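You operate a simulated robot arm through the tools that you are given. There is no shell and no other tool.

You are at the controls of a simulated robot arm. One attempt, no reset.

TASK
Rub the wear plate's crust off with the orange emery pad, then brush paste on the cleaned patch.
Fine: put pad and brush back. A coat counts when it lies all over at full strength: go over it till it gets no stronger. What is to be rubbed or washed off counts as gone when no trace of it is left.

It is judged by the outcome, as a careful person would: the job done as asked, and still so three seconds after it is handed in. It fails if anything else is knocked over, pushed out of place, dropped, spilled or broken.

THE ROBOT
A 7-joint arm with a two-finger parallel gripper, fixed in place. Base frame: the origin is on the floor under the middle of its stand, x ahead of it, y to its left, z up; the work surface is at about z = 85. Units: cm, degrees, N and s.
With the tool pointing down near the work surface it reaches from about 10 to 64 cm from the base axis. Its first joint turns from -66.0 to 66.0 degrees. Payload 1.57 kg.
The TCP is the grasp point between the finger pads, 3 cm short of the fingertips. In the tool frame z runs along the fingers and y along their closing line. The gripper opens to 8 cm. The fingers are 1.7 cm wide and 1.2 cm thick; the gripper's body (4 by 8.2 cm) begins 8 cm behind the TCP.
Orientation is that of the tool frame in the base frame, as a unit quaternion [x, y, z, w]. With the fingers straight down and closing along the base's y, the tool's x points along the base's -x, its y along +y and its z along -z.

THE INTERFACE
- The arm moves only by the tool nudge_tool. Its arguments are lists of equal length, an entry for each row: "delta_pos": the shift along the base's x, y, z in cm, a list of three; "rot": the turn, a rotation vector about the base's x, y, z in degrees, a list of three; "gripper": the gripper command, from -1 (shut) to 1 (fully open), values between in proportion. In form: {"delta_pos": [[dx, dy, dz], ...], "rot": [[ax, ay, az], ...], "gripper": [gripper, ...]}. A call has 1 to 20 rows; each row shifts and turns the commanded pose from where the row before left it. Each row takes 0.2 s and may step no farther than 5 cm and 8.6 degrees from the row before; otherwise, or with a gripper value out of range, the whole call is refused. Where a pose cannot be reached the arm comes as near as it can. A force on the tool above 40 N (or 10 N above the force at the start of the call, whichever is more), or a blocked arm, ends the call early, and 0.2 s more pass. Each finger travels about 7.2 cm/s and halts on what it meets, pressing with about 24 N; the grip force reading is that of the motor and also rises with nothing between the fingers. The clock runs only during rows and for 0.2 s after the last one: add rows that do not move to give the fingers time. The reply holds the time, the measured pose of the TCP, the force on the tool along the base axes, the opening and the grip force, in the units named above and with some noise, with the torque about the TCP (base axes, N m) and any sound that the robot's microphone picked up, and new pictures: "pictures" is both (left out), scene, wrist or none.
- Cameras (640 x 400 px; columns grow to the right, rows downward): "scene" is fixed at [6.35, 43.55, 143.63]; the picture's right is [-0.73, -0.69, 0.00], its down [-0.29, 0.31, -0.90] and it looks along [0.62, -0.66, -0.43] (base axes); focal length 351 px, centre (320, 200). "wrist" rides on the gripper at [7.2, -0.7, -12.2] in the tool frame; the picture's right is [0.09, 1.00, 0.00], its down [-0.84, 0.08, -0.54] and it looks along [-0.54, 0.05, 0.84] (tool axes); focal length 238 px, centre (320, 200). There is no depth. A picture from a camera that has moved, and an enlarged one, comes with that camera's place and axes in the base frame and with its lens.
- close_up(camera, box): a new picture of the part [left, top, right, bottom] of that camera's present view, enlarged. The clock stands still meanwhile.
- job_done(): hands the job in; it is judged then, once.

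Nothing tells you positions but the pictures and the camera data. Unless the task says otherwise, let go and move clear before handing in.

The tools are called after "Emit:" as name(argument=value, ...) on one line, values as JSON. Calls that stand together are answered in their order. nudge_tool: Moves the arm, as the interface text tells. Its arguments: {"type":"object","properties":{"delta_pos":{"type":"array"},"rot":{"type":"array"},"gripper":{"type":"array"},"pictures":{"type":"string","enum":["both","scene","wrist","none"]}},"required":["delta_pos","rot","gripper"]} The other tools are called the same way: close_up (camera, box) takes an enlarged picture of a part of a camera's view; job_done () hands the job in.

At the start:

```text
time: 0.0
position: [34.94, -8.57, 118.08]
tcp_rot: [0.0, 1.0, 0.0, 0.0]
force: [0.0, 0.7, 0.3]
wrist_torque: [-0.01, 0.0, -0.01]
grip_width: 8.0
grip_force: 0.1
```

scene: 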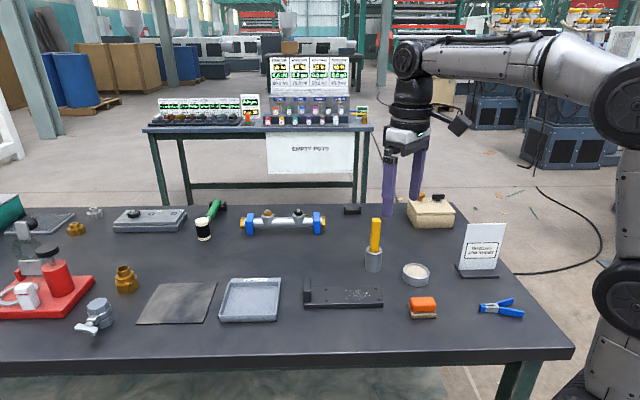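
wrist: 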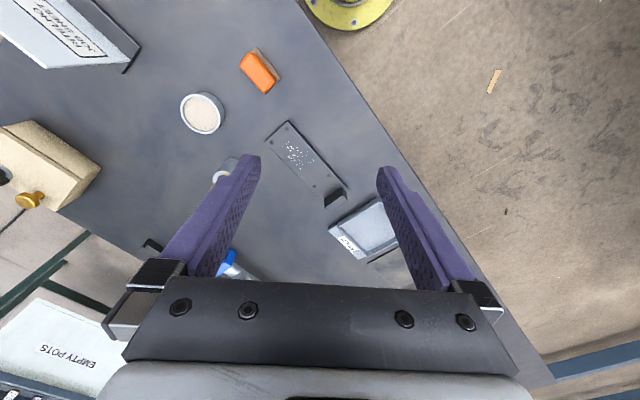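

I see a bench with an orange emery pad, a dark plate with white crust specks, a shallow dish of paste, and an orange/yellow-handled brush in a grey cup. I'll look closer before moving.

Emit:
close_up(camera="scene", box=[280, 200, 540, 340])

Emit:
close_up(camera="wrist", box=[160, 30, 400, 270])

Emit:
close_up(camera="scene", box=[0, 190, 300, 350])

```text
2.46 times, centred on (410, 270) of scene
camera zoom: at [6.35, 43.55, 143.63], right [-0.73, -0.69, 0.0], down [-0.29, 0.31, -0.9], along [0.62, -0.66, -0.43], focal length 864 px, centre (98, 28)
```

zoom: 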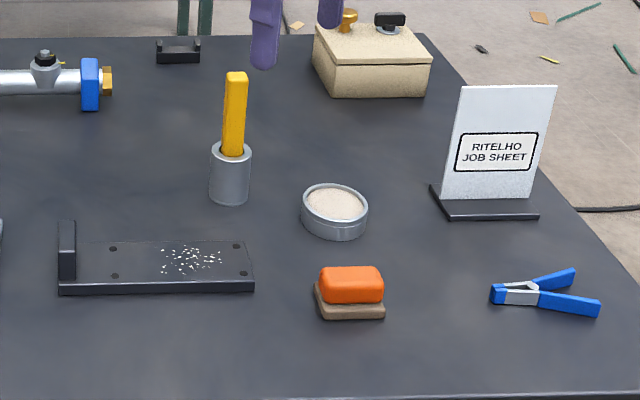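

```text
1.67 times, centred on (280, 150) of wrist
camera zoom: at [27.69, -9.17, 130.38], right [-0.09, 1.0, 0.0], down [0.84, 0.08, 0.54], along [0.54, 0.05, -0.84], focal length 397 px, centre (387, 283)
```

zoom: 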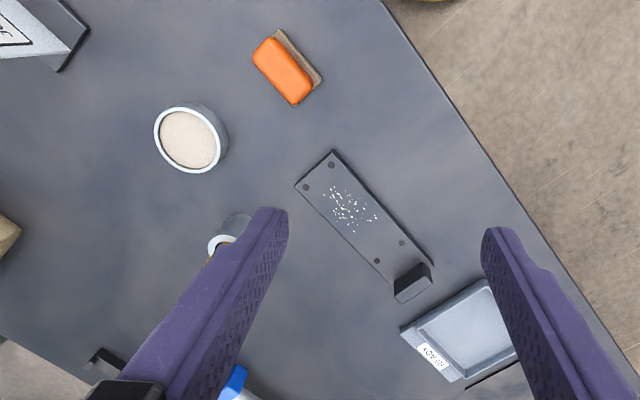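

```text
2.13 times, centred on (150, 270) of scene
camera zoom: at [6.35, 43.55, 143.63], right [-0.73, -0.69, 0.0], down [-0.29, 0.31, -0.9], along [0.62, -0.66, -0.43], focal length 749 px, centre (683, 51)
```

zoom: 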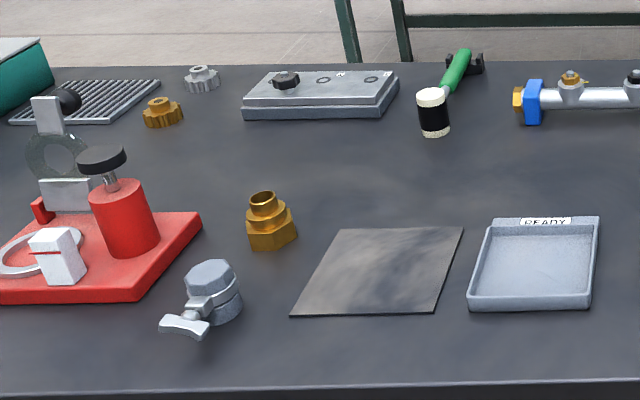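

The crusted plate lies at about (46,-12) turned 45°, the pad near (32,-18), paste tin near (39,-29) and a yellow handle in a pot near (50,-25). I'll zoom on the ambiguous items, including the green-handled object.

Emit:
close_up(camera="scene", box=[180, 190, 280, 260])

Emit:
close_up(camera="scene", box=[340, 205, 450, 325])

Emit:
close_up(camera="scene", box=[295, 265, 395, 325])

Emit:
close_up(camera="wrist", box=[200, 120, 280, 200])

```text
5.71 times, centred on (230, 225) of scene
camera zoom: at [6.35, 43.55, 143.63], right [-0.73, -0.69, 0.0], down [-0.29, 0.31, -0.9], along [0.62, -0.66, -0.43], focal length 2006 px, centre (834, 57)
```

zoom: 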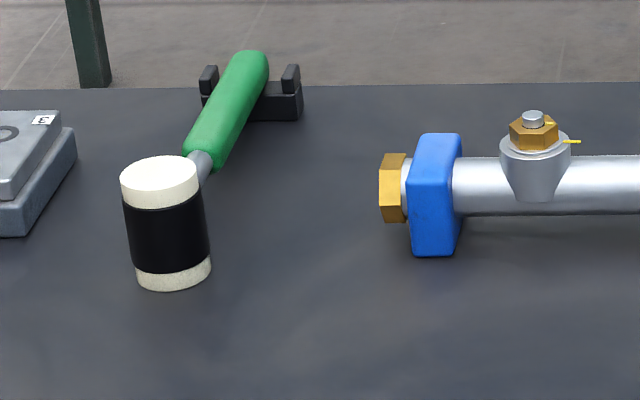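

```text
3.33 times, centred on (395, 265) of scene
camera zoom: at [6.35, 43.55, 143.63], right [-0.73, -0.69, 0.0], down [-0.29, 0.31, -0.9], along [0.62, -0.66, -0.43], focal length 1170 px, centre (70, -17)
```

zoom: 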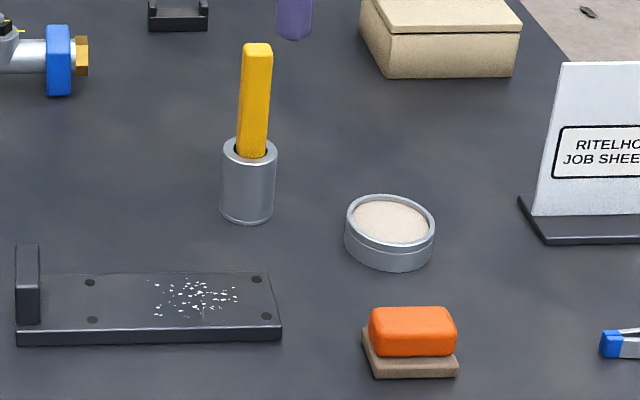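

```text
6.40 times, centred on (345, 295) of scene
camera zoom: at [6.35, 43.55, 143.63], right [-0.73, -0.69, 0.0], down [-0.29, 0.31, -0.9], along [0.62, -0.66, -0.43], focal length 2247 px, centre (160, -408)
```

zoom: 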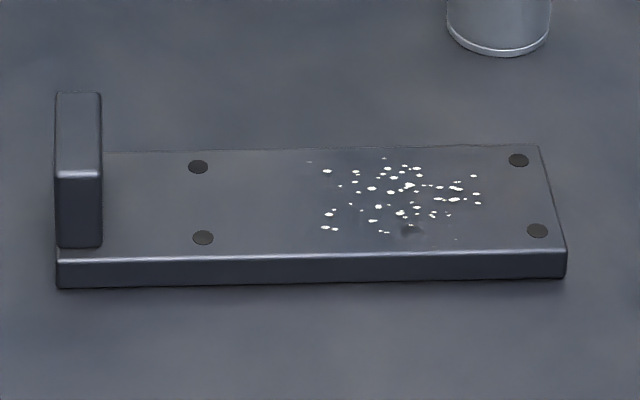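

```text
5.00 times, centred on (240, 160) of wrist
camera zoom: at [27.69, -9.17, 130.38], right [-0.09, 1.0, 0.0], down [0.84, 0.08, 0.54], along [0.54, 0.05, -0.84], focal length 1192 px, centre (720, 400)
```

zoom: 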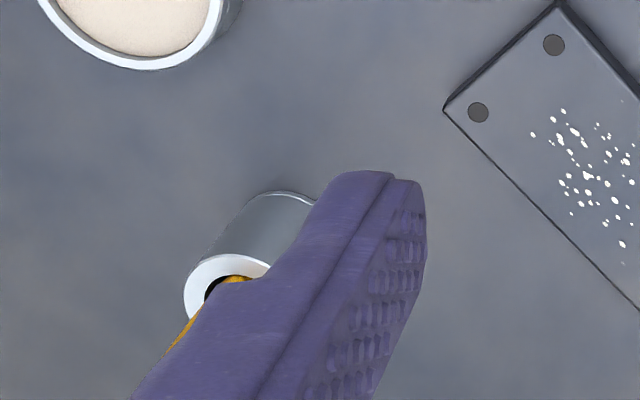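

The green item is a mallet, so the yellow-handled tool in the pot is the brush. I'll move above the pad at about (32,-18.6), turning the gripper +40° to line up with its short side.

Emit:
nudge_tool(delta_pos=[[-0.6, -2, -2.6], [-0.6, -2, -2.6], [-0.6, -2, -2.6], [-0.6, -2, -2.6], [-0.5, -2, -2.6], [0, 0, 0], [0, 0, 0]], rot=[[0, 0, 8], [0, 0, 8], [0, 0, 8], [0, 0, 8], [0, 0, 8], [0, 0, 0], [0, 0, 0]], gripper=[1, 1, 1, 1, 1, 1, 1])

```text
time: 1.6
position: [31.98, -18.57, 105.23]
tcp_rot: [-0.342, 0.94, 0.0, 0.001]
force: [0.2, -0.1, -1.1]
wrist_torque: [0.02, -0.02, 0.01]
grip_width: 7.97
grip_force: 0.0
camera wrist: at [26.96, -23.68, 117.35], right [-0.71, 0.7, 0.0], down [0.59, 0.6, 0.54], along [0.38, 0.39, -0.84], focal length 238 px, centre (320, 200)
```

scene: 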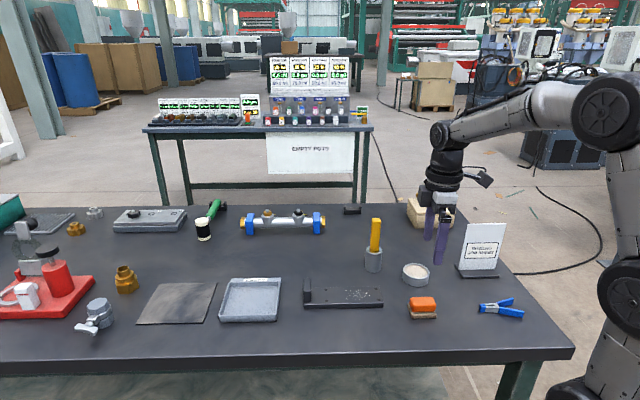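
wrist: 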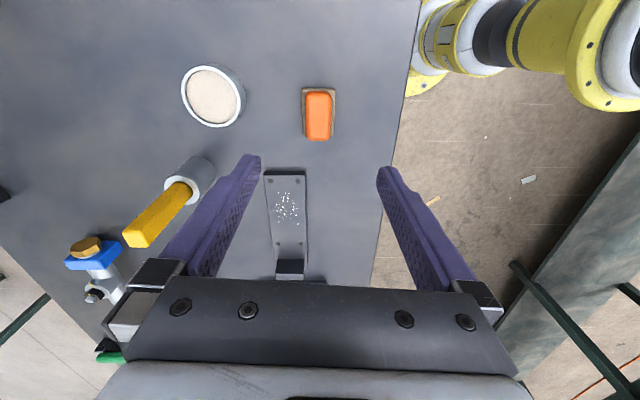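

The pad sits between the fingers' line at about (31.95,-18.7). I'll zoom in to check alignment.

Emit:
close_up(camera="wrist", box=[270, 70, 370, 160])

Emit:
close_up(camera="wrist", box=[240, 150, 340, 290])

Emit:
close_up(camera="wrist", box=[110, 50, 260, 260])

```text
4.44 times, centred on (320, 115) of wrist
camera zoom: at [26.96, -23.68, 117.35], right [-0.71, 0.7, 0.0], down [0.59, 0.6, 0.54], along [0.38, 0.39, -0.84], focal length 1059 px, centre (320, 578)
```

zoom: 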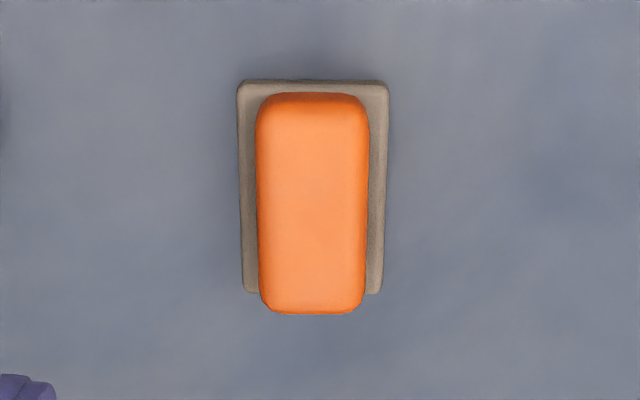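

```text
2.86 times, centred on (290, 220) of wrist
camera zoom: at [26.96, -23.68, 117.35], right [-0.71, 0.7, 0.0], down [0.59, 0.6, 0.54], along [0.38, 0.39, -0.84], focal length 681 px, centre (406, 143)
```

zoom: 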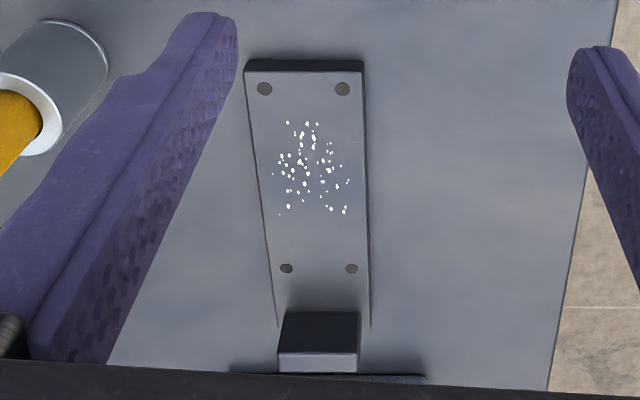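

```text
1.90 times, centred on (185, 155) of wrist
camera zoom: at [26.96, -23.68, 117.35], right [-0.71, 0.7, 0.0], down [0.59, 0.6, 0.54], along [0.38, 0.39, -0.84], focal length 454 px, centre (577, 286)
```

zoom: 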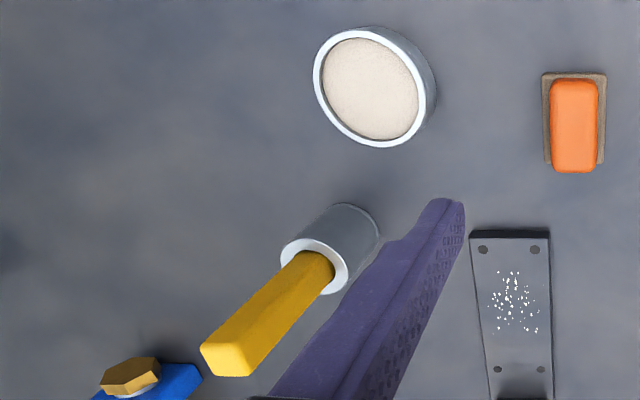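

Pad and plate both lie at about 45°. I'll check the pad's height in the scene view before descending.

Emit:
close_up(camera="scene", box=[395, 285, 450, 325])

Emit:
close_up(camera="scene", box=[355, 210, 435, 295])

```text
10.00 times, centred on (422, 305) of scene
camera zoom: at [6.35, 43.55, 143.63], right [-0.73, -0.69, 0.0], down [-0.29, 0.31, -0.9], along [0.62, -0.66, -0.43], focal length 3511 px, centre (-705, -850)
```

zoom: 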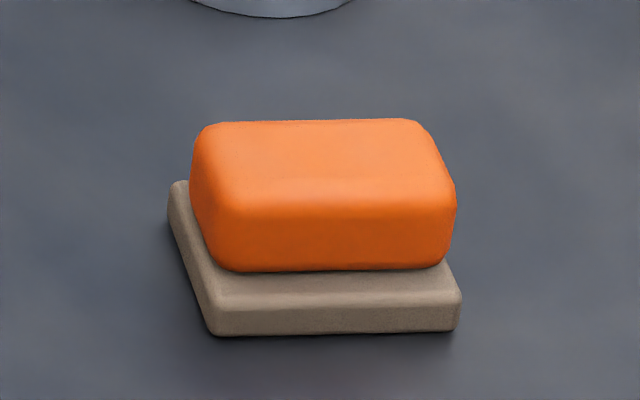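

```text
4.71 times, centred on (395, 252) of scene
camera zoom: at [6.35, 43.55, 143.63], right [-0.73, -0.69, 0.0], down [-0.29, 0.31, -0.9], along [0.62, -0.66, -0.43], focal length 1652 px, centre (-33, -47)
```

zoom: 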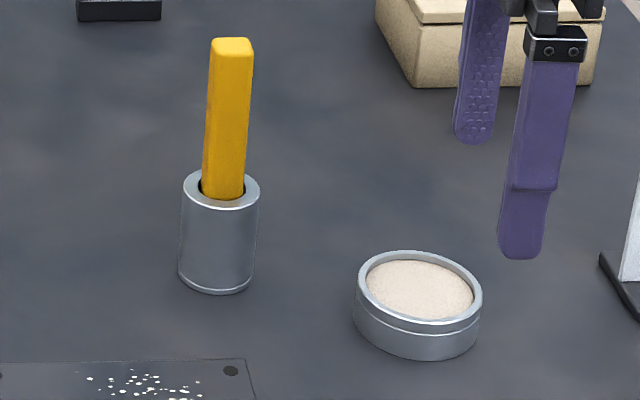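

The pad is about 0.9 cm of base with the orange grip up to z≈88. I'll turn 5° more, centre over it and descend to just above, then check.

Emit:
nudge_tool(delta_pos=[[0.05, -0.15, -3], [0, 0, -3], [0, 0, -3], [0, 0, -3], [0, 0, 0], [0, 0, 0]], rot=[[0, 0, 5], [0, 0, 0], [0, 0, 0], [0, 0, 0], [0, 0, 0], [0, 0, 0]], gripper=[1, 1, 1, 1, 1, 1])

```text
time: 3.0
position: [32.05, -18.65, 93.12]
tcp_rot: [-0.383, 0.924, -0.001, 0.0]
force: [0.0, -0.9, 0.8]
wrist_torque: [0.02, -0.01, -0.03]
grip_width: 7.98
grip_force: 0.0
camera wrist: at [27.45, -24.18, 105.31], right [-0.77, 0.64, 0.0], down [0.54, 0.65, 0.54], along [0.35, 0.42, -0.84], focal length 238 px, centre (320, 200)
```

scene: 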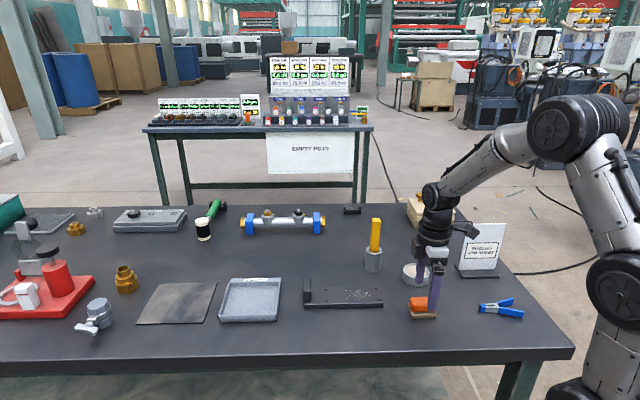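
wrist: 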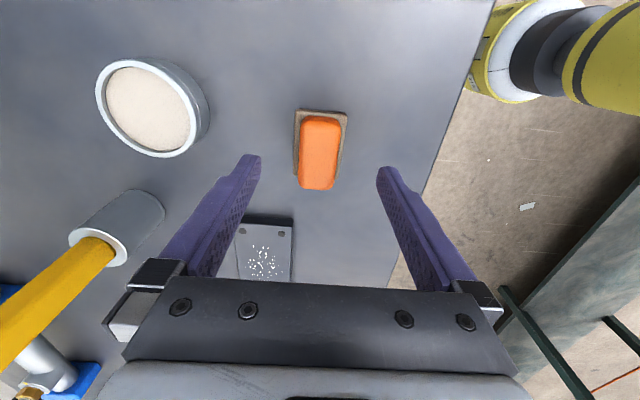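

Emit:
close_up(camera="wrist", box=[260, 90, 380, 210])

Emit:
close_up(camera="scene", box=[385, 245, 475, 330])

```text
3.33 times, centred on (320, 150) of wrist
camera zoom: at [27.45, -24.18, 105.31], right [-0.77, 0.64, 0.0], down [0.54, 0.65, 0.54], along [0.35, 0.42, -0.84], focal length 794 px, centre (320, 367)
```

zoom: 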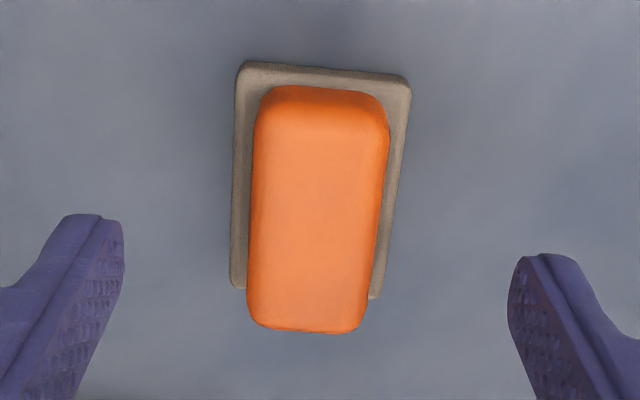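

```text
4.71 times, centred on (430, 288) of scene
camera zoom: at [6.35, 43.55, 143.63], right [-0.73, -0.69, 0.0], down [-0.29, 0.31, -0.9], along [0.62, -0.66, -0.43], focal length 1652 px, centre (-198, -212)
```

zoom: 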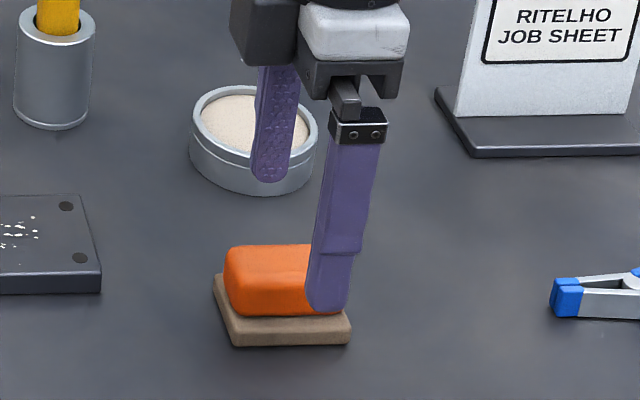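

The pad's centre is within 0.2 cm of the grasp line. I'll shift slightly, lower to z≈89.3 and close.

Emit:
nudge_tool(delta_pos=[[0.2, 0.0, -1.0], [0, 0, -1.5], [0, 0, -1.2], [0, 0, 0], [0, 0, 0], [0, 0, 0], [0, 0, 0], [0, 0, 0], [0, 0, 0]], rot=[[0, 0, 0], [0, 0, 0], [0, 0, 0], [0, 0, 0], [0, 0, 0], [0, 0, 0], [0, 0, 0], [0, 0, 0], [0, 0, 0]], gripper=[1, 1, 1, 1, 0.2, -0.2, -0.6, -1, -1])

```text
time: 5.0
position: [32.22, -18.75, 89.47]
tcp_rot: [-0.382, 0.924, 0.0, 0.0]
force: [1.1, 0.2, -0.7]
wrist_torque: [0.0, -0.04, -0.01]
grip_width: 2.93
grip_force: 24.4
camera wrist: at [27.58, -24.23, 101.66], right [-0.77, 0.64, 0.0], down [0.54, 0.65, 0.54], along [0.35, 0.42, -0.84], focal length 238 px, centre (320, 200)
```

scene: 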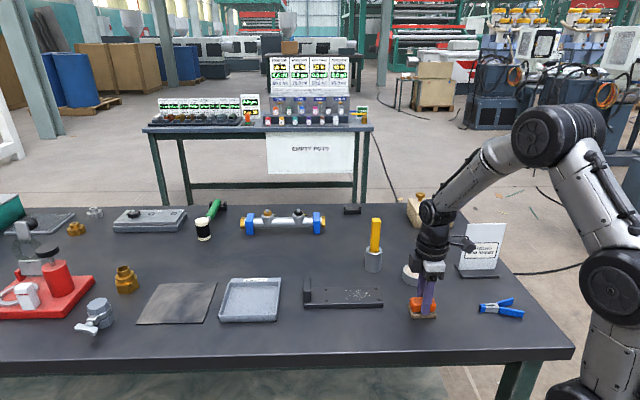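
wrist: 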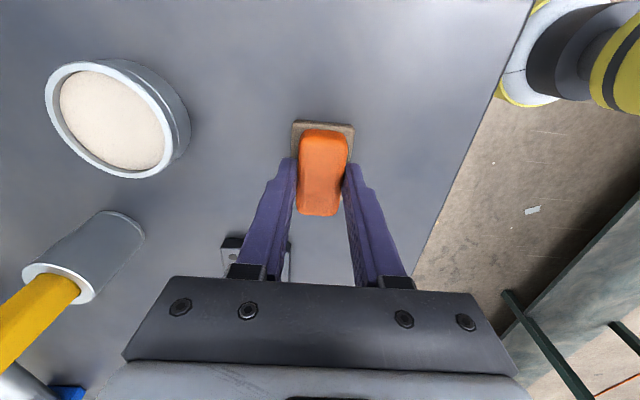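

Gripped the pad at 2.93 cm. Next I lift it and carry it over the crust centre (46.0,-11.95).

Emit:
nudge_tool(delta_pos=[[0, 0, 2], [0, 0, 3.6], [3.43, 1.7, 0], [3.43, 1.7, 0], [3.43, 1.7, 0], [3.42, 1.67, 0], [0, 0, -2], [0, 0, 0]], rot=[[0, 0, 0], [0, 0, 0], [0, 0, 0], [0, 0, 0], [0, 0, 0], [0, 0, 0], [0, 0, 0], [0, 0, 0]], gripper=[-1, -1, -1, -1, -1, -1, -1, -1])

```text
time: 6.8
position: [45.78, -11.91, 93.19]
tcp_rot: [-0.383, 0.924, 0.0, 0.0]
force: [-0.2, -0.2, -0.2]
wrist_torque: [0.01, 0.02, 0.02]
grip_width: 0.01
grip_force: 21.6
camera wrist: at [41.29, -17.39, 105.36], right [-0.77, 0.64, 0.0], down [0.54, 0.65, 0.54], along [0.35, 0.42, -0.84], focal length 238 px, centre (320, 200)
```

scene: 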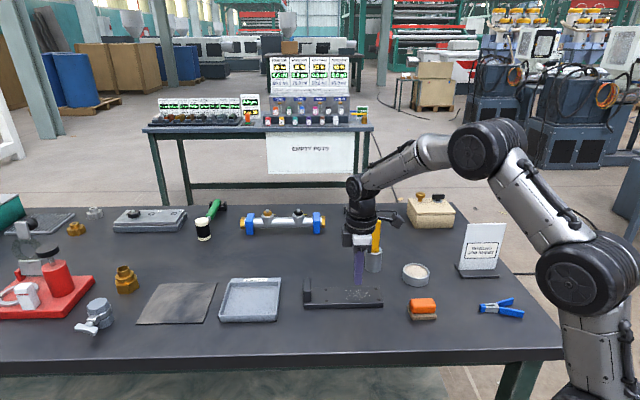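
wrist: 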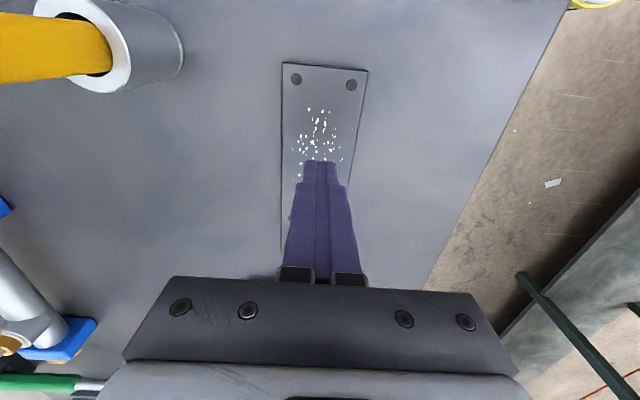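

The gripper is empty and the pad is back on the bench where it was, so it slipped out during the lift. I'll look at how it lies now.

Emit:
close_up(camera="scene", box=[395, 285, 450, 325])

Emit:
close_up(camera="scene", box=[295, 220, 395, 325])

Emit:
close_up(camera="wrist", box=[260, 50, 390, 190])

```text
10.00 times, centred on (422, 305) of scene
camera zoom: at [6.35, 43.55, 143.63], right [-0.73, -0.69, 0.0], down [-0.29, 0.31, -0.9], along [0.62, -0.66, -0.43], focal length 3511 px, centre (-705, -850)
```

zoom: 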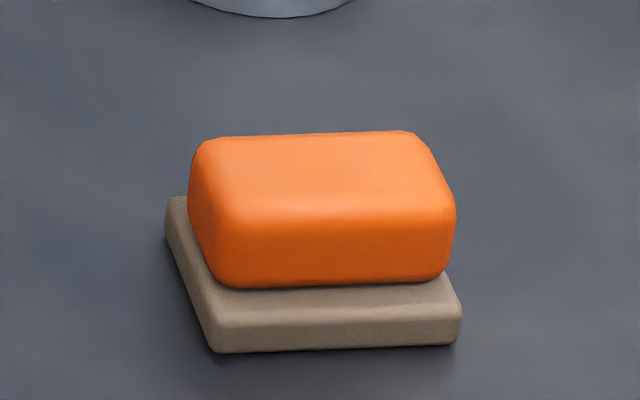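

```text
3.81 times, centred on (345, 272) of scene
camera zoom: at [6.35, 43.55, 143.63], right [-0.73, -0.69, 0.0], down [-0.29, 0.31, -0.9], along [0.62, -0.66, -0.43], focal length 1338 px, centre (225, -76)
```

zoom: 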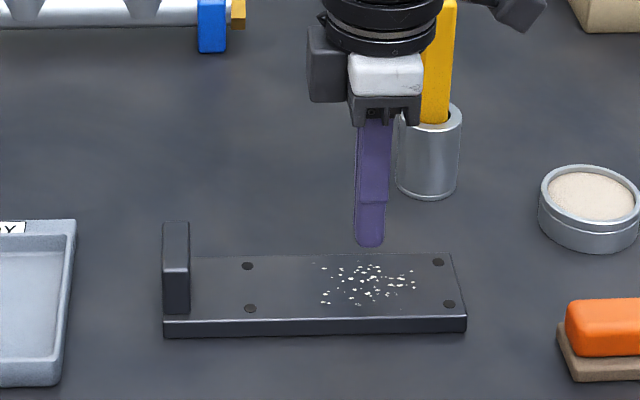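

```text
2.86 times, centred on (325, 120) of wrist
camera zoom: at [41.29, -17.39, 105.36], right [-0.77, 0.64, 0.0], down [0.54, 0.65, 0.54], along [0.35, 0.42, -0.84], focal length 681 px, centre (306, 429)
```

zoom: 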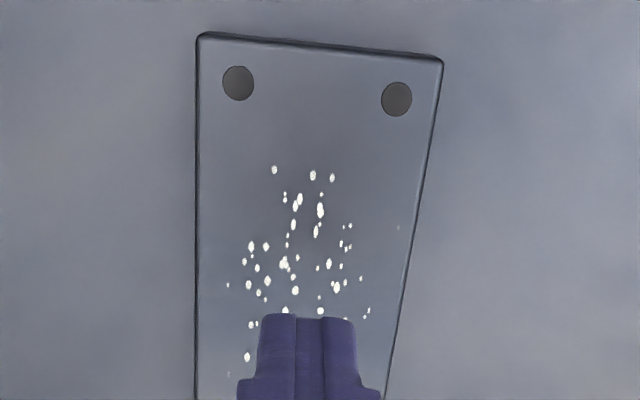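

The pad sits flat, shifted about 0.4 cm by the centring of the grip; nothing else moved. I'll go back above it, open, and re-grip lower and lift slowly.

Emit:
nudge_tool(delta_pos=[[0, 0, 3], [-3.43, -1.7, 0], [-3.43, -1.7, 0], [-3.43, -1.7, 0], [-3.42, -1.67, 0], [0, 0, -1], [0, 0, 0], [0, 0, 0]], rot=[[0, 0, 0], [0, 0, 0], [0, 0, 0], [0, 0, 0], [0, 0, 0], [0, 0, 0], [0, 0, 0], [0, 0, 0]], gripper=[-1, -1, -1, 0, 1, 1, 1, 1])

Emit:
close_up(camera="wrist", box=[260, 80, 380, 200])

Emit:
close_up(camera="scene", box=[385, 245, 475, 330])

```text
time: 8.6
position: [32.17, -18.84, 95.21]
tcp_rot: [-0.382, 0.924, 0.0, 0.0]
force: [0.0, -0.2, 0.0]
wrist_torque: [-0.01, 0.0, 0.0]
grip_width: 8.01
grip_force: 0.2
camera wrist: at [27.6, -24.25, 107.32], right [-0.77, 0.64, 0.0], down [0.54, 0.65, 0.54], along [0.35, 0.42, -0.84], focal length 238 px, centre (320, 200)
```

scene: 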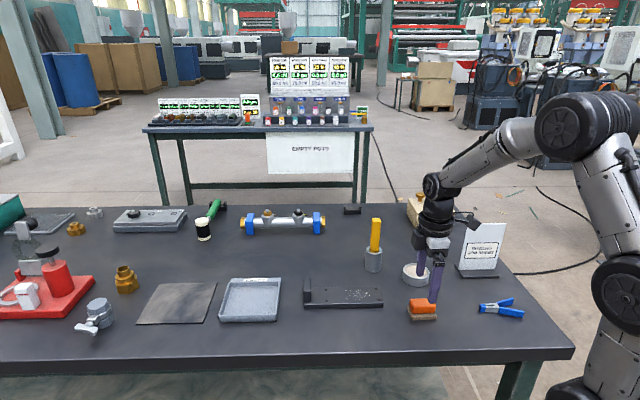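
wrist: 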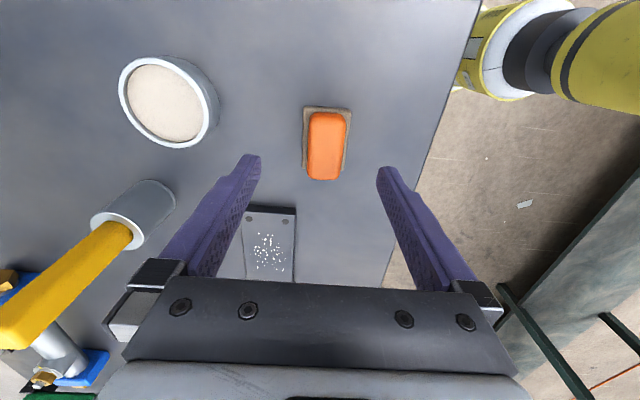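

```text
3.33 times, centred on (320, 140) of wrist
camera zoom: at [27.6, -24.25, 107.32], right [-0.77, 0.64, 0.0], down [0.54, 0.65, 0.54], along [0.35, 0.42, -0.84], focal length 794 px, centre (320, 400)
```

zoom: 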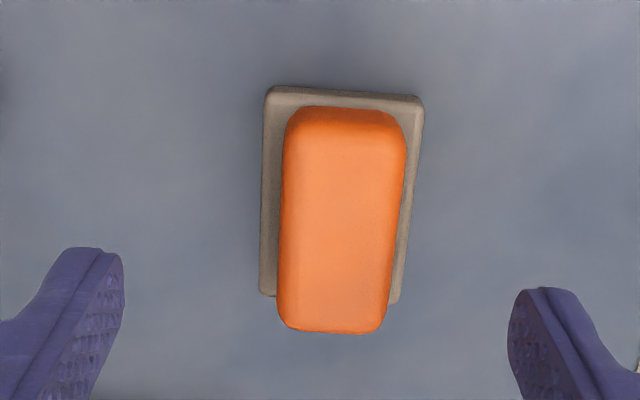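

```text
4.71 times, centred on (430, 288) of scene
camera zoom: at [6.35, 43.55, 143.63], right [-0.73, -0.69, 0.0], down [-0.29, 0.31, -0.9], along [0.62, -0.66, -0.43], focal length 1652 px, centre (-198, -212)
```

zoom: 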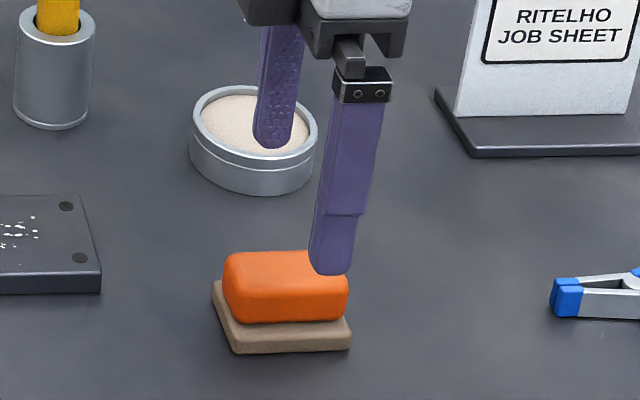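

The pad centre is now offset about 0.5 cm toward tool +y and turned ~2°. I'll recentre, descend to fingertips just above the base (TCP z≈89.0), and read forces before closing.

Emit:
nudge_tool(delta_pos=[[-0.37, 0.37, -2], [0, 0, -2], [0, 0, -1.3], [0, 0, -0.6], [0, 0, 0], [0, 0, 0]], rot=[[0, 0, 2], [0, 0, 0], [0, 0, 0], [0, 0, 0], [0, 0, 0], [0, 0, 0]], gripper=[1, 1, 1, 1, 1, 1])

Emit:
close_up(camera="wrist", box=[220, 100, 420, 240])

Emit:
close_up(camera="scene", box=[385, 245, 475, 330])

```text
time: 10.0
position: [31.66, -18.41, 89.14]
tcp_rot: [-0.399, 0.917, 0.0, 0.0]
force: [0.9, 0.3, -0.4]
wrist_torque: [0.0, 0.0, 0.0]
grip_width: 7.99
grip_force: 0.1
camera wrist: at [27.41, -24.02, 101.37], right [-0.79, 0.61, 0.0], down [0.51, 0.66, 0.54], along [0.33, 0.43, -0.84], focal length 238 px, centre (320, 200)
```

scene: 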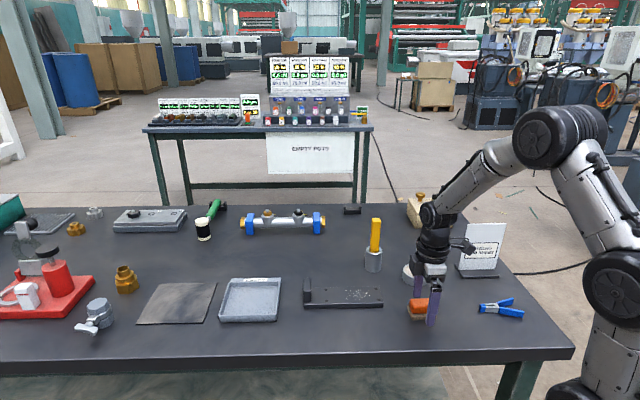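
wrist: 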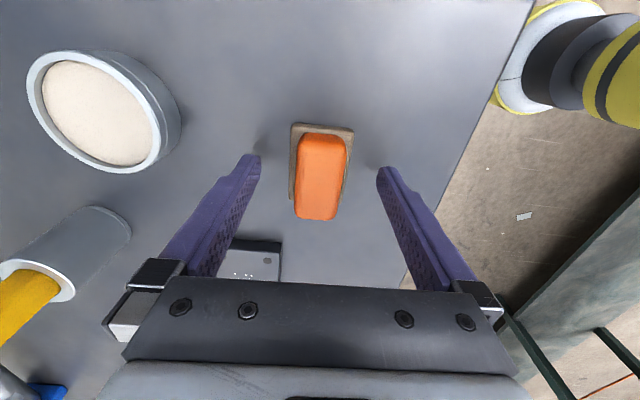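

```text
2.86 times, centred on (320, 170) of wrist
camera zoom: at [27.41, -24.02, 101.37], right [-0.79, 0.61, 0.0], down [0.51, 0.66, 0.54], along [0.33, 0.43, -0.84], focal length 681 px, centre (320, 286)
```

zoom: 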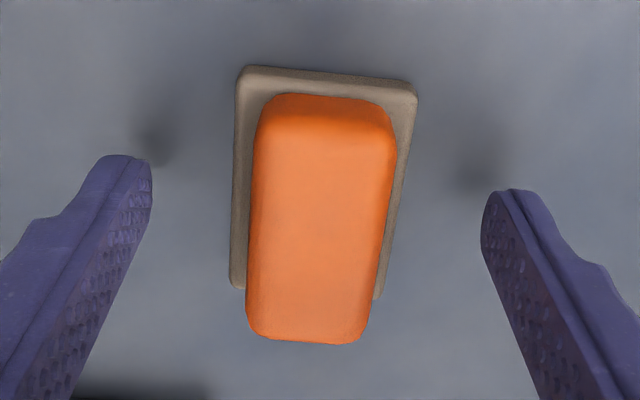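

```text
4.71 times, centred on (430, 288) of scene
camera zoom: at [6.35, 43.55, 143.63], right [-0.73, -0.69, 0.0], down [-0.29, 0.31, -0.9], along [0.62, -0.66, -0.43], focal length 1652 px, centre (-198, -212)
```

zoom: 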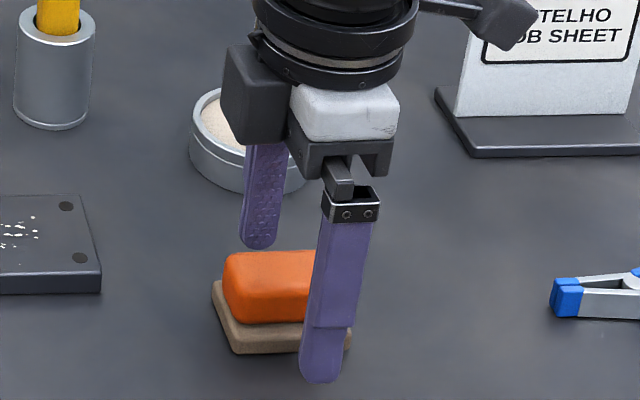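

Fingertips straddle the pad about 1 cm above the bench. Closing now, then a slow trial lift of 0.6 cm.

Emit:
nudge_tool(delta_pos=[[0.07, -0.07, 0], [0, 0, 0], [0, 0, 0], [0, 0, 0], [0, 0, 0], [0, 0, 0], [0, 0, 0], [0, 0, 0]], rot=[[0, 0, 0], [0, 0, 0], [0, 0, 0], [0, 0, 0], [0, 0, 0], [0, 0, 0], [0, 0, 0], [0, 0, 0]], gripper=[0.5, 0.0, -0.2, -0.4, -0.7, -1, -1, -1])

Emit:
close_up(camera="scene", box=[385, 245, 475, 330])

Emit:
close_up(camera="wrist", box=[220, 100, 420, 240])

```text
time: 11.8
position: [31.93, -18.38, 89.18]
tcp_rot: [-0.398, 0.918, 0.001, -0.001]
force: [0.2, 0.0, 1.1]
wrist_torque: [0.04, 0.0, 0.0]
grip_width: 2.9
grip_force: 24.3
camera wrist: at [27.5, -24.09, 101.39], right [-0.79, 0.61, 0.0], down [0.51, 0.66, 0.54], along [0.33, 0.43, -0.84], focal length 238 px, centre (320, 200)
```

scene: 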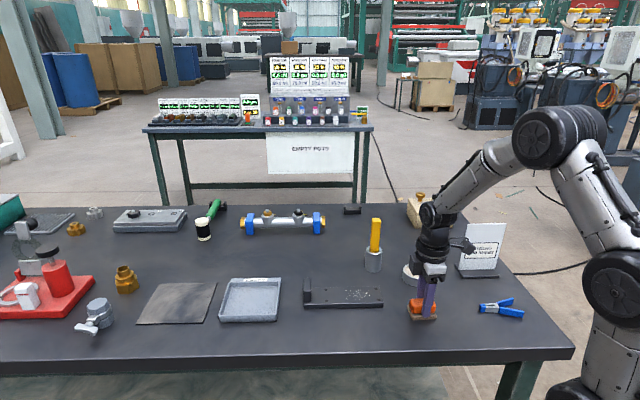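
wrist: 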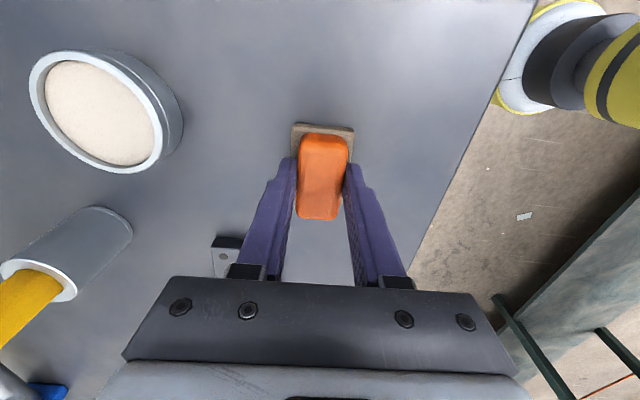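

```text
4.71 times, centred on (430, 288) of scene
camera zoom: at [6.35, 43.55, 143.63], right [-0.73, -0.69, 0.0], down [-0.29, 0.31, -0.9], along [0.62, -0.66, -0.43], focal length 1652 px, centre (-198, -212)
```

zoom: 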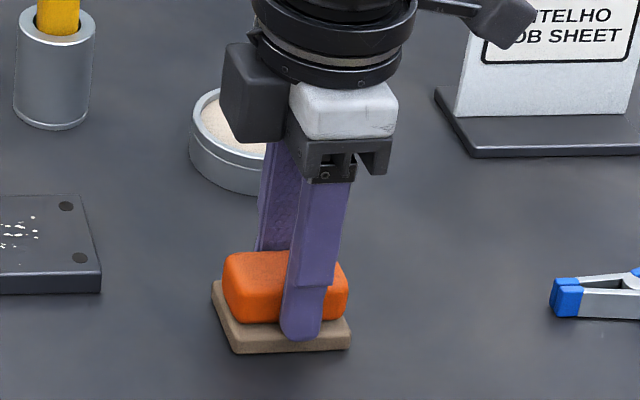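

```text
2.86 times, centred on (320, 170) of wrist
camera zoom: at [27.5, -24.09, 101.39], right [-0.79, 0.61, 0.0], down [0.51, 0.66, 0.54], along [0.33, 0.43, -0.84], focal length 681 px, centre (320, 286)
```

zoom: 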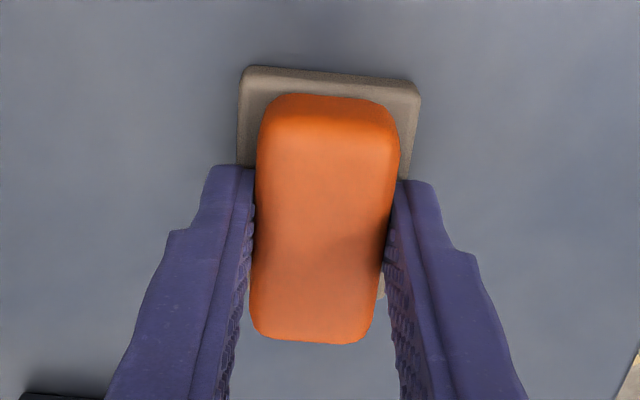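

Good grip at width 2.90 with the fingertips right down at the base. Slow trial lift of 0.6 cm now.

Emit:
nudge_tool(delta_pos=[[0, 0, 0.15], [0, 0, 0.15], [0, 0, 0.15], [0, 0, 0.15], [0, 0, 0]], rot=[[0, 0, 0], [0, 0, 0], [0, 0, 0], [0, 0, 0], [0, 0, 0]], gripper=[-1, -1, -1, -1, -1])

Emit:
close_up(camera="scene", box=[385, 245, 475, 330])

```text
time: 13.0
position: [32.01, -18.44, 89.84]
tcp_rot: [-0.399, 0.917, -0.001, 0.0]
force: [0.4, -0.9, -0.3]
wrist_torque: [0.02, 0.01, 0.0]
grip_width: 2.94
grip_force: 24.0
camera wrist: at [27.52, -24.08, 102.0], right [-0.79, 0.61, 0.0], down [0.51, 0.66, 0.54], along [0.33, 0.43, -0.84], focal length 238 px, centre (320, 200)
```

scene: 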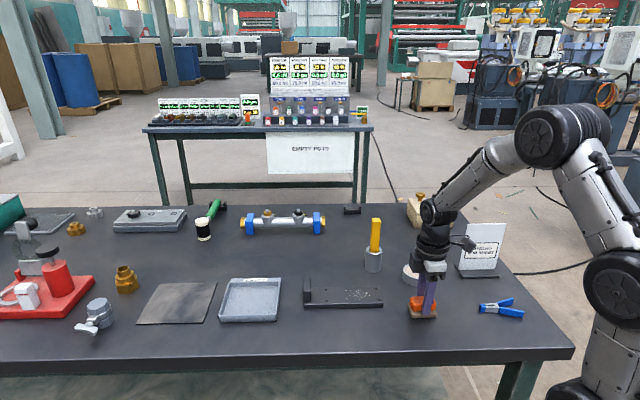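
wrist: 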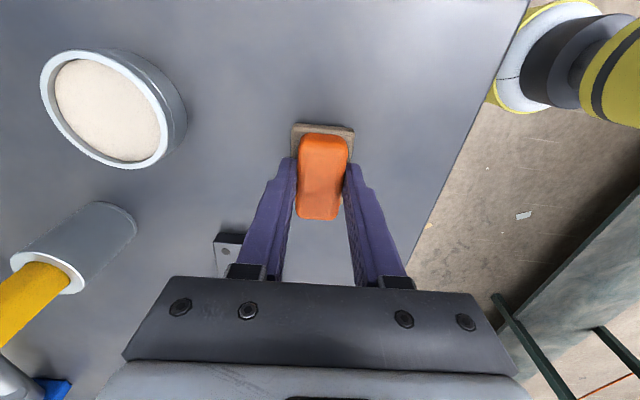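

```text
4.71 times, centred on (430, 288) of scene
camera zoom: at [6.35, 43.55, 143.63], right [-0.73, -0.69, 0.0], down [-0.29, 0.31, -0.9], along [0.62, -0.66, -0.43], focal length 1652 px, centre (-198, -212)
```

zoom: 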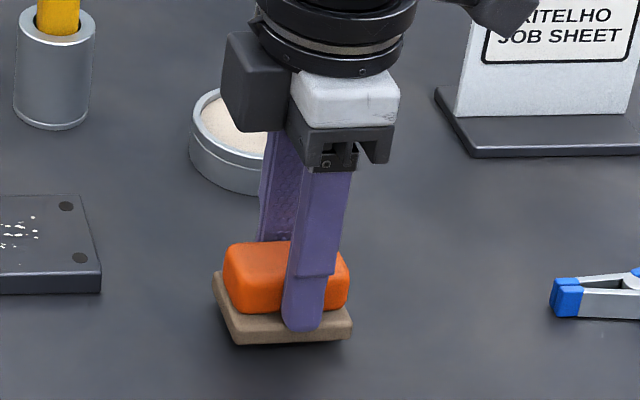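

The pad is lifting with the gripper this time. I'll raise it further slowly to clear the plate.

Emit:
nudge_tool(delta_pos=[[0, 0, 0.2], [0, 0, 0.3], [0, 0, 0.4], [0, 0, 0.4], [0, 0, 0.5], [0, 0, 0.5], [0, 0, 0.4], [0, 0, 0.3], [0, 0, 0.2], [0, 0, 0]], rot=[[0, 0, 0], [0, 0, 0], [0, 0, 0], [0, 0, 0], [0, 0, 0], [0, 0, 0], [0, 0, 0], [0, 0, 0], [0, 0, 0], [0, 0, 0]], gripper=[-1, -1, -1, -1, -1, -1, -1, -1, -1, -1])

Emit:
close_up(camera="scene", box=[385, 245, 475, 330])

```text
time: 15.2
position: [31.98, -18.41, 92.97]
tcp_rot: [-0.398, 0.917, -0.001, 0.0]
force: [0.7, -0.1, -0.9]
wrist_torque: [0.0, 0.01, 0.03]
grip_width: 2.9
grip_force: 24.2
camera wrist: at [27.5, -24.05, 105.21], right [-0.79, 0.61, 0.0], down [0.51, 0.66, 0.54], along [0.33, 0.43, -0.84], focal length 238 px, centre (320, 200)
```

scene: 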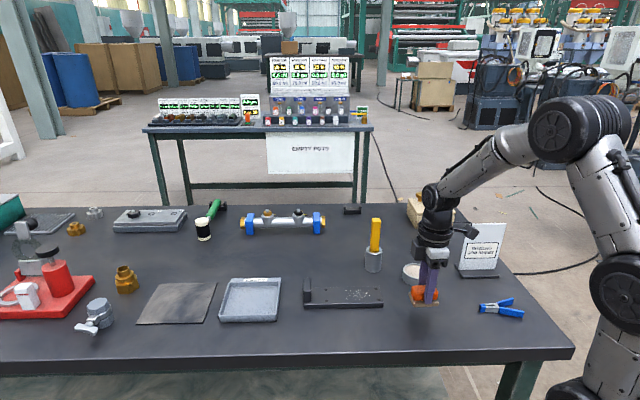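
wrist: 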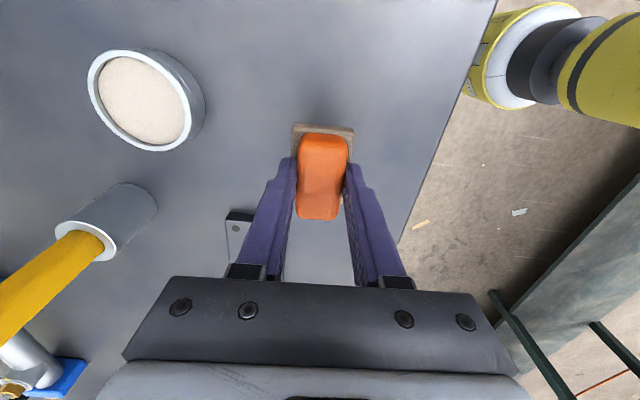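

```text
4.71 times, centred on (430, 288) of scene
camera zoom: at [6.35, 43.55, 143.63], right [-0.73, -0.69, 0.0], down [-0.29, 0.31, -0.9], along [0.62, -0.66, -0.43], focal length 1652 px, centre (-198, -212)
```

zoom: 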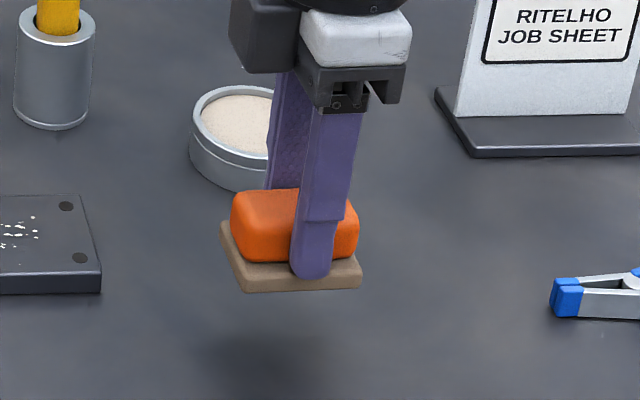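

The pad is firmly held, with 2.5 cm clearance above the plate height. I'll carry it smoothly to above the crust centre.

Emit:
nudge_tool(delta_pos=[[0.84, 0.39, 0], [1.68, 0.78, 0], [2.24, 1.035, 0], [2.24, 1.035, 0], [2.24, 1.035, 0], [2.24, 1.035, 0], [1.68, 0.78, 0], [0.84, 0.38, 0], [0, 0, 0], [0, 0, 0]], rot=[[0, 0, 0], [0, 0, -0.5], [0, 0, -0.5], [0, 0, -0.5], [0, 0, -0.5], [0, 0, 0], [0, 0, 0], [0, 0, 0], [0, 0, 0], [0, 0, 0]], gripper=[-1, -1, -1, -1, -1, -1, -1, -1, -1, -1])

Emit:
close_up(camera="scene", box=[295, 235, 395, 325])

Emit:
close_up(camera="wrist", box=[240, 50, 400, 240])

```text
time: 17.4
position: [45.88, -11.95, 93.02]
tcp_rot: [-0.382, 0.924, 0.0, 0.001]
force: [-0.4, 0.7, 0.0]
wrist_torque: [-0.01, 0.0, 0.0]
grip_width: 2.92
grip_force: 23.7
camera wrist: at [41.33, -17.53, 105.15], right [-0.77, 0.64, 0.0], down [0.54, 0.65, 0.54], along [0.35, 0.42, -0.84], focal length 238 px, centre (320, 200)
```

scene: 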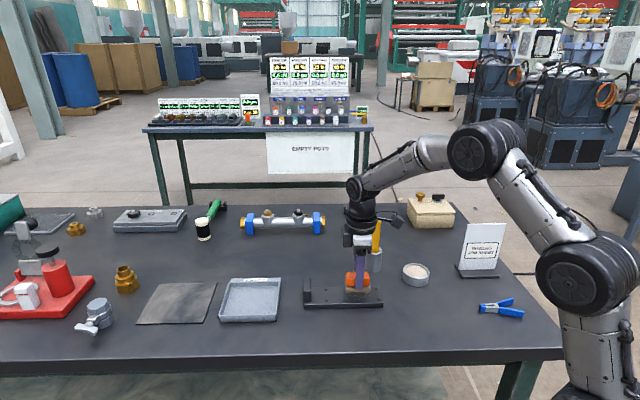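
wrist: 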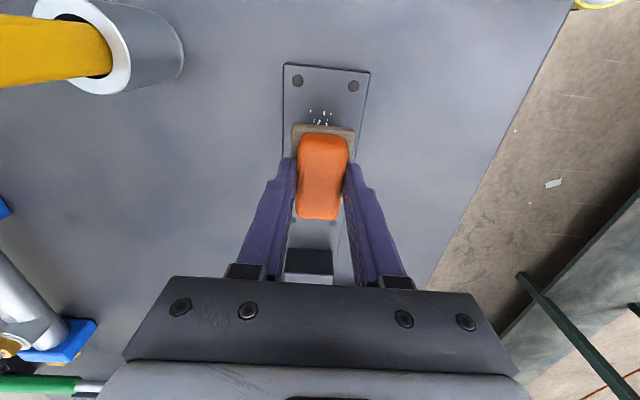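

```text
4.44 times, centred on (345, 280) of scene
camera zoom: at [6.35, 43.55, 143.63], right [-0.73, -0.69, 0.0], down [-0.29, 0.31, -0.9], along [0.62, -0.66, -0.43], focal length 1560 px, centre (209, -156)
```

zoom: 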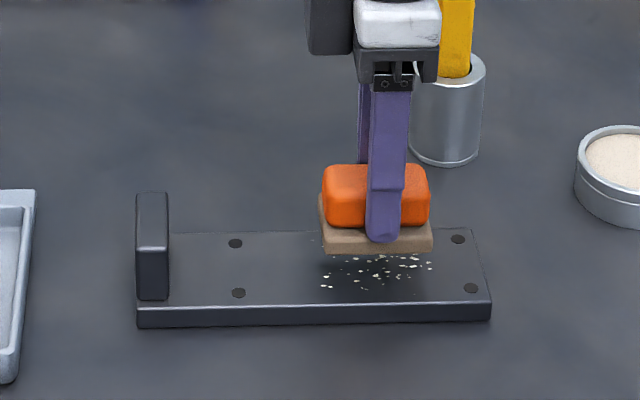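

```text
2.11 times, centred on (320, 145) of wrist
camera zoom: at [41.33, -17.53, 105.15], right [-0.77, 0.64, 0.0], down [0.54, 0.65, 0.54], along [0.35, 0.42, -0.84], focal length 502 px, centre (320, 316)
```

zoom: 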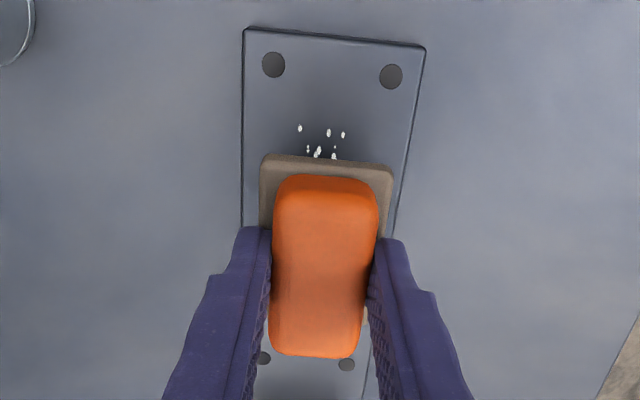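

The pad is right over the crust. I'll lower it gently and watch the force for contact.

Emit:
nudge_tool(delta_pos=[[0, 0, -0.6], [0, 0, -0.6], [0, 0, -0.4], [0, 0, -0.3], [0, 0, -0.2], [0, 0, 0]], rot=[[0, 0, 0], [0, 0, 0], [0, 0, 0], [0, 0, 0], [0, 0, 0], [0, 0, 0]], gripper=[-1, -1, -1, -1, -1, -1], pictures="none")

Emit:
close_up(camera="scene", box=[295, 235, 395, 325])

```text
time: 18.8
position: [45.82, -11.86, 90.94]
tcp_rot: [-0.382, 0.924, 0.0, 0.0]
force: [-1.0, -0.1, -2.0]
wrist_torque: [0.01, -0.02, -0.01]
grip_width: 2.89
grip_force: 23.9
```

```text
4.44 times, centred on (345, 280) of scene
camera zoom: at [6.35, 43.55, 143.63], right [-0.73, -0.69, 0.0], down [-0.29, 0.31, -0.9], along [0.62, -0.66, -0.43], focal length 1560 px, centre (209, -156)
```

zoom: 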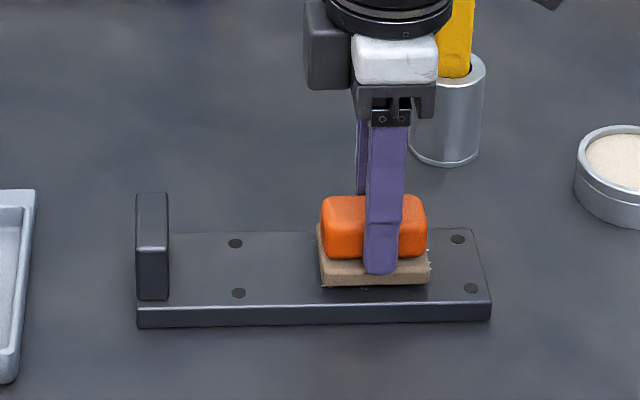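

Very close to the surface. I'll lower in 0.15 cm steps and watch the vertical force.

Emit:
nudge_tool(delta_pos=[[0, 0, -0.15], [0, 0, -0.15], [0, 0, 0]], rot=[[0, 0, 0], [0, 0, 0], [0, 0, 0]], gripper=[-1, -1, -1], pictures="none")

Emit:
nudge_tool(delta_pos=[[0, 0, -0.15], [0, 0, 0], [0, 0, 0]], rot=[[0, 0, 0], [0, 0, 0], [0, 0, 0]], gripper=[-1, -1, -1], pictures="none")

```text
time: 19.6
position: [45.92, -11.86, 90.67]
tcp_rot: [-0.383, 0.924, 0.0, 0.0]
force: [-0.3, 0.9, 0.0]
wrist_torque: [0.04, 0.03, 0.01]
grip_width: 2.9
grip_force: 24.1
```

```text
time: 20.4
position: [45.91, -11.92, 90.61]
tcp_rot: [-0.382, 0.924, -0.001, 0.001]
force: [-6.0, 0.8, 16.0]
wrist_torque: [0.04, 0.34, -0.01]
grip_width: 2.95
grip_force: 23.5
```

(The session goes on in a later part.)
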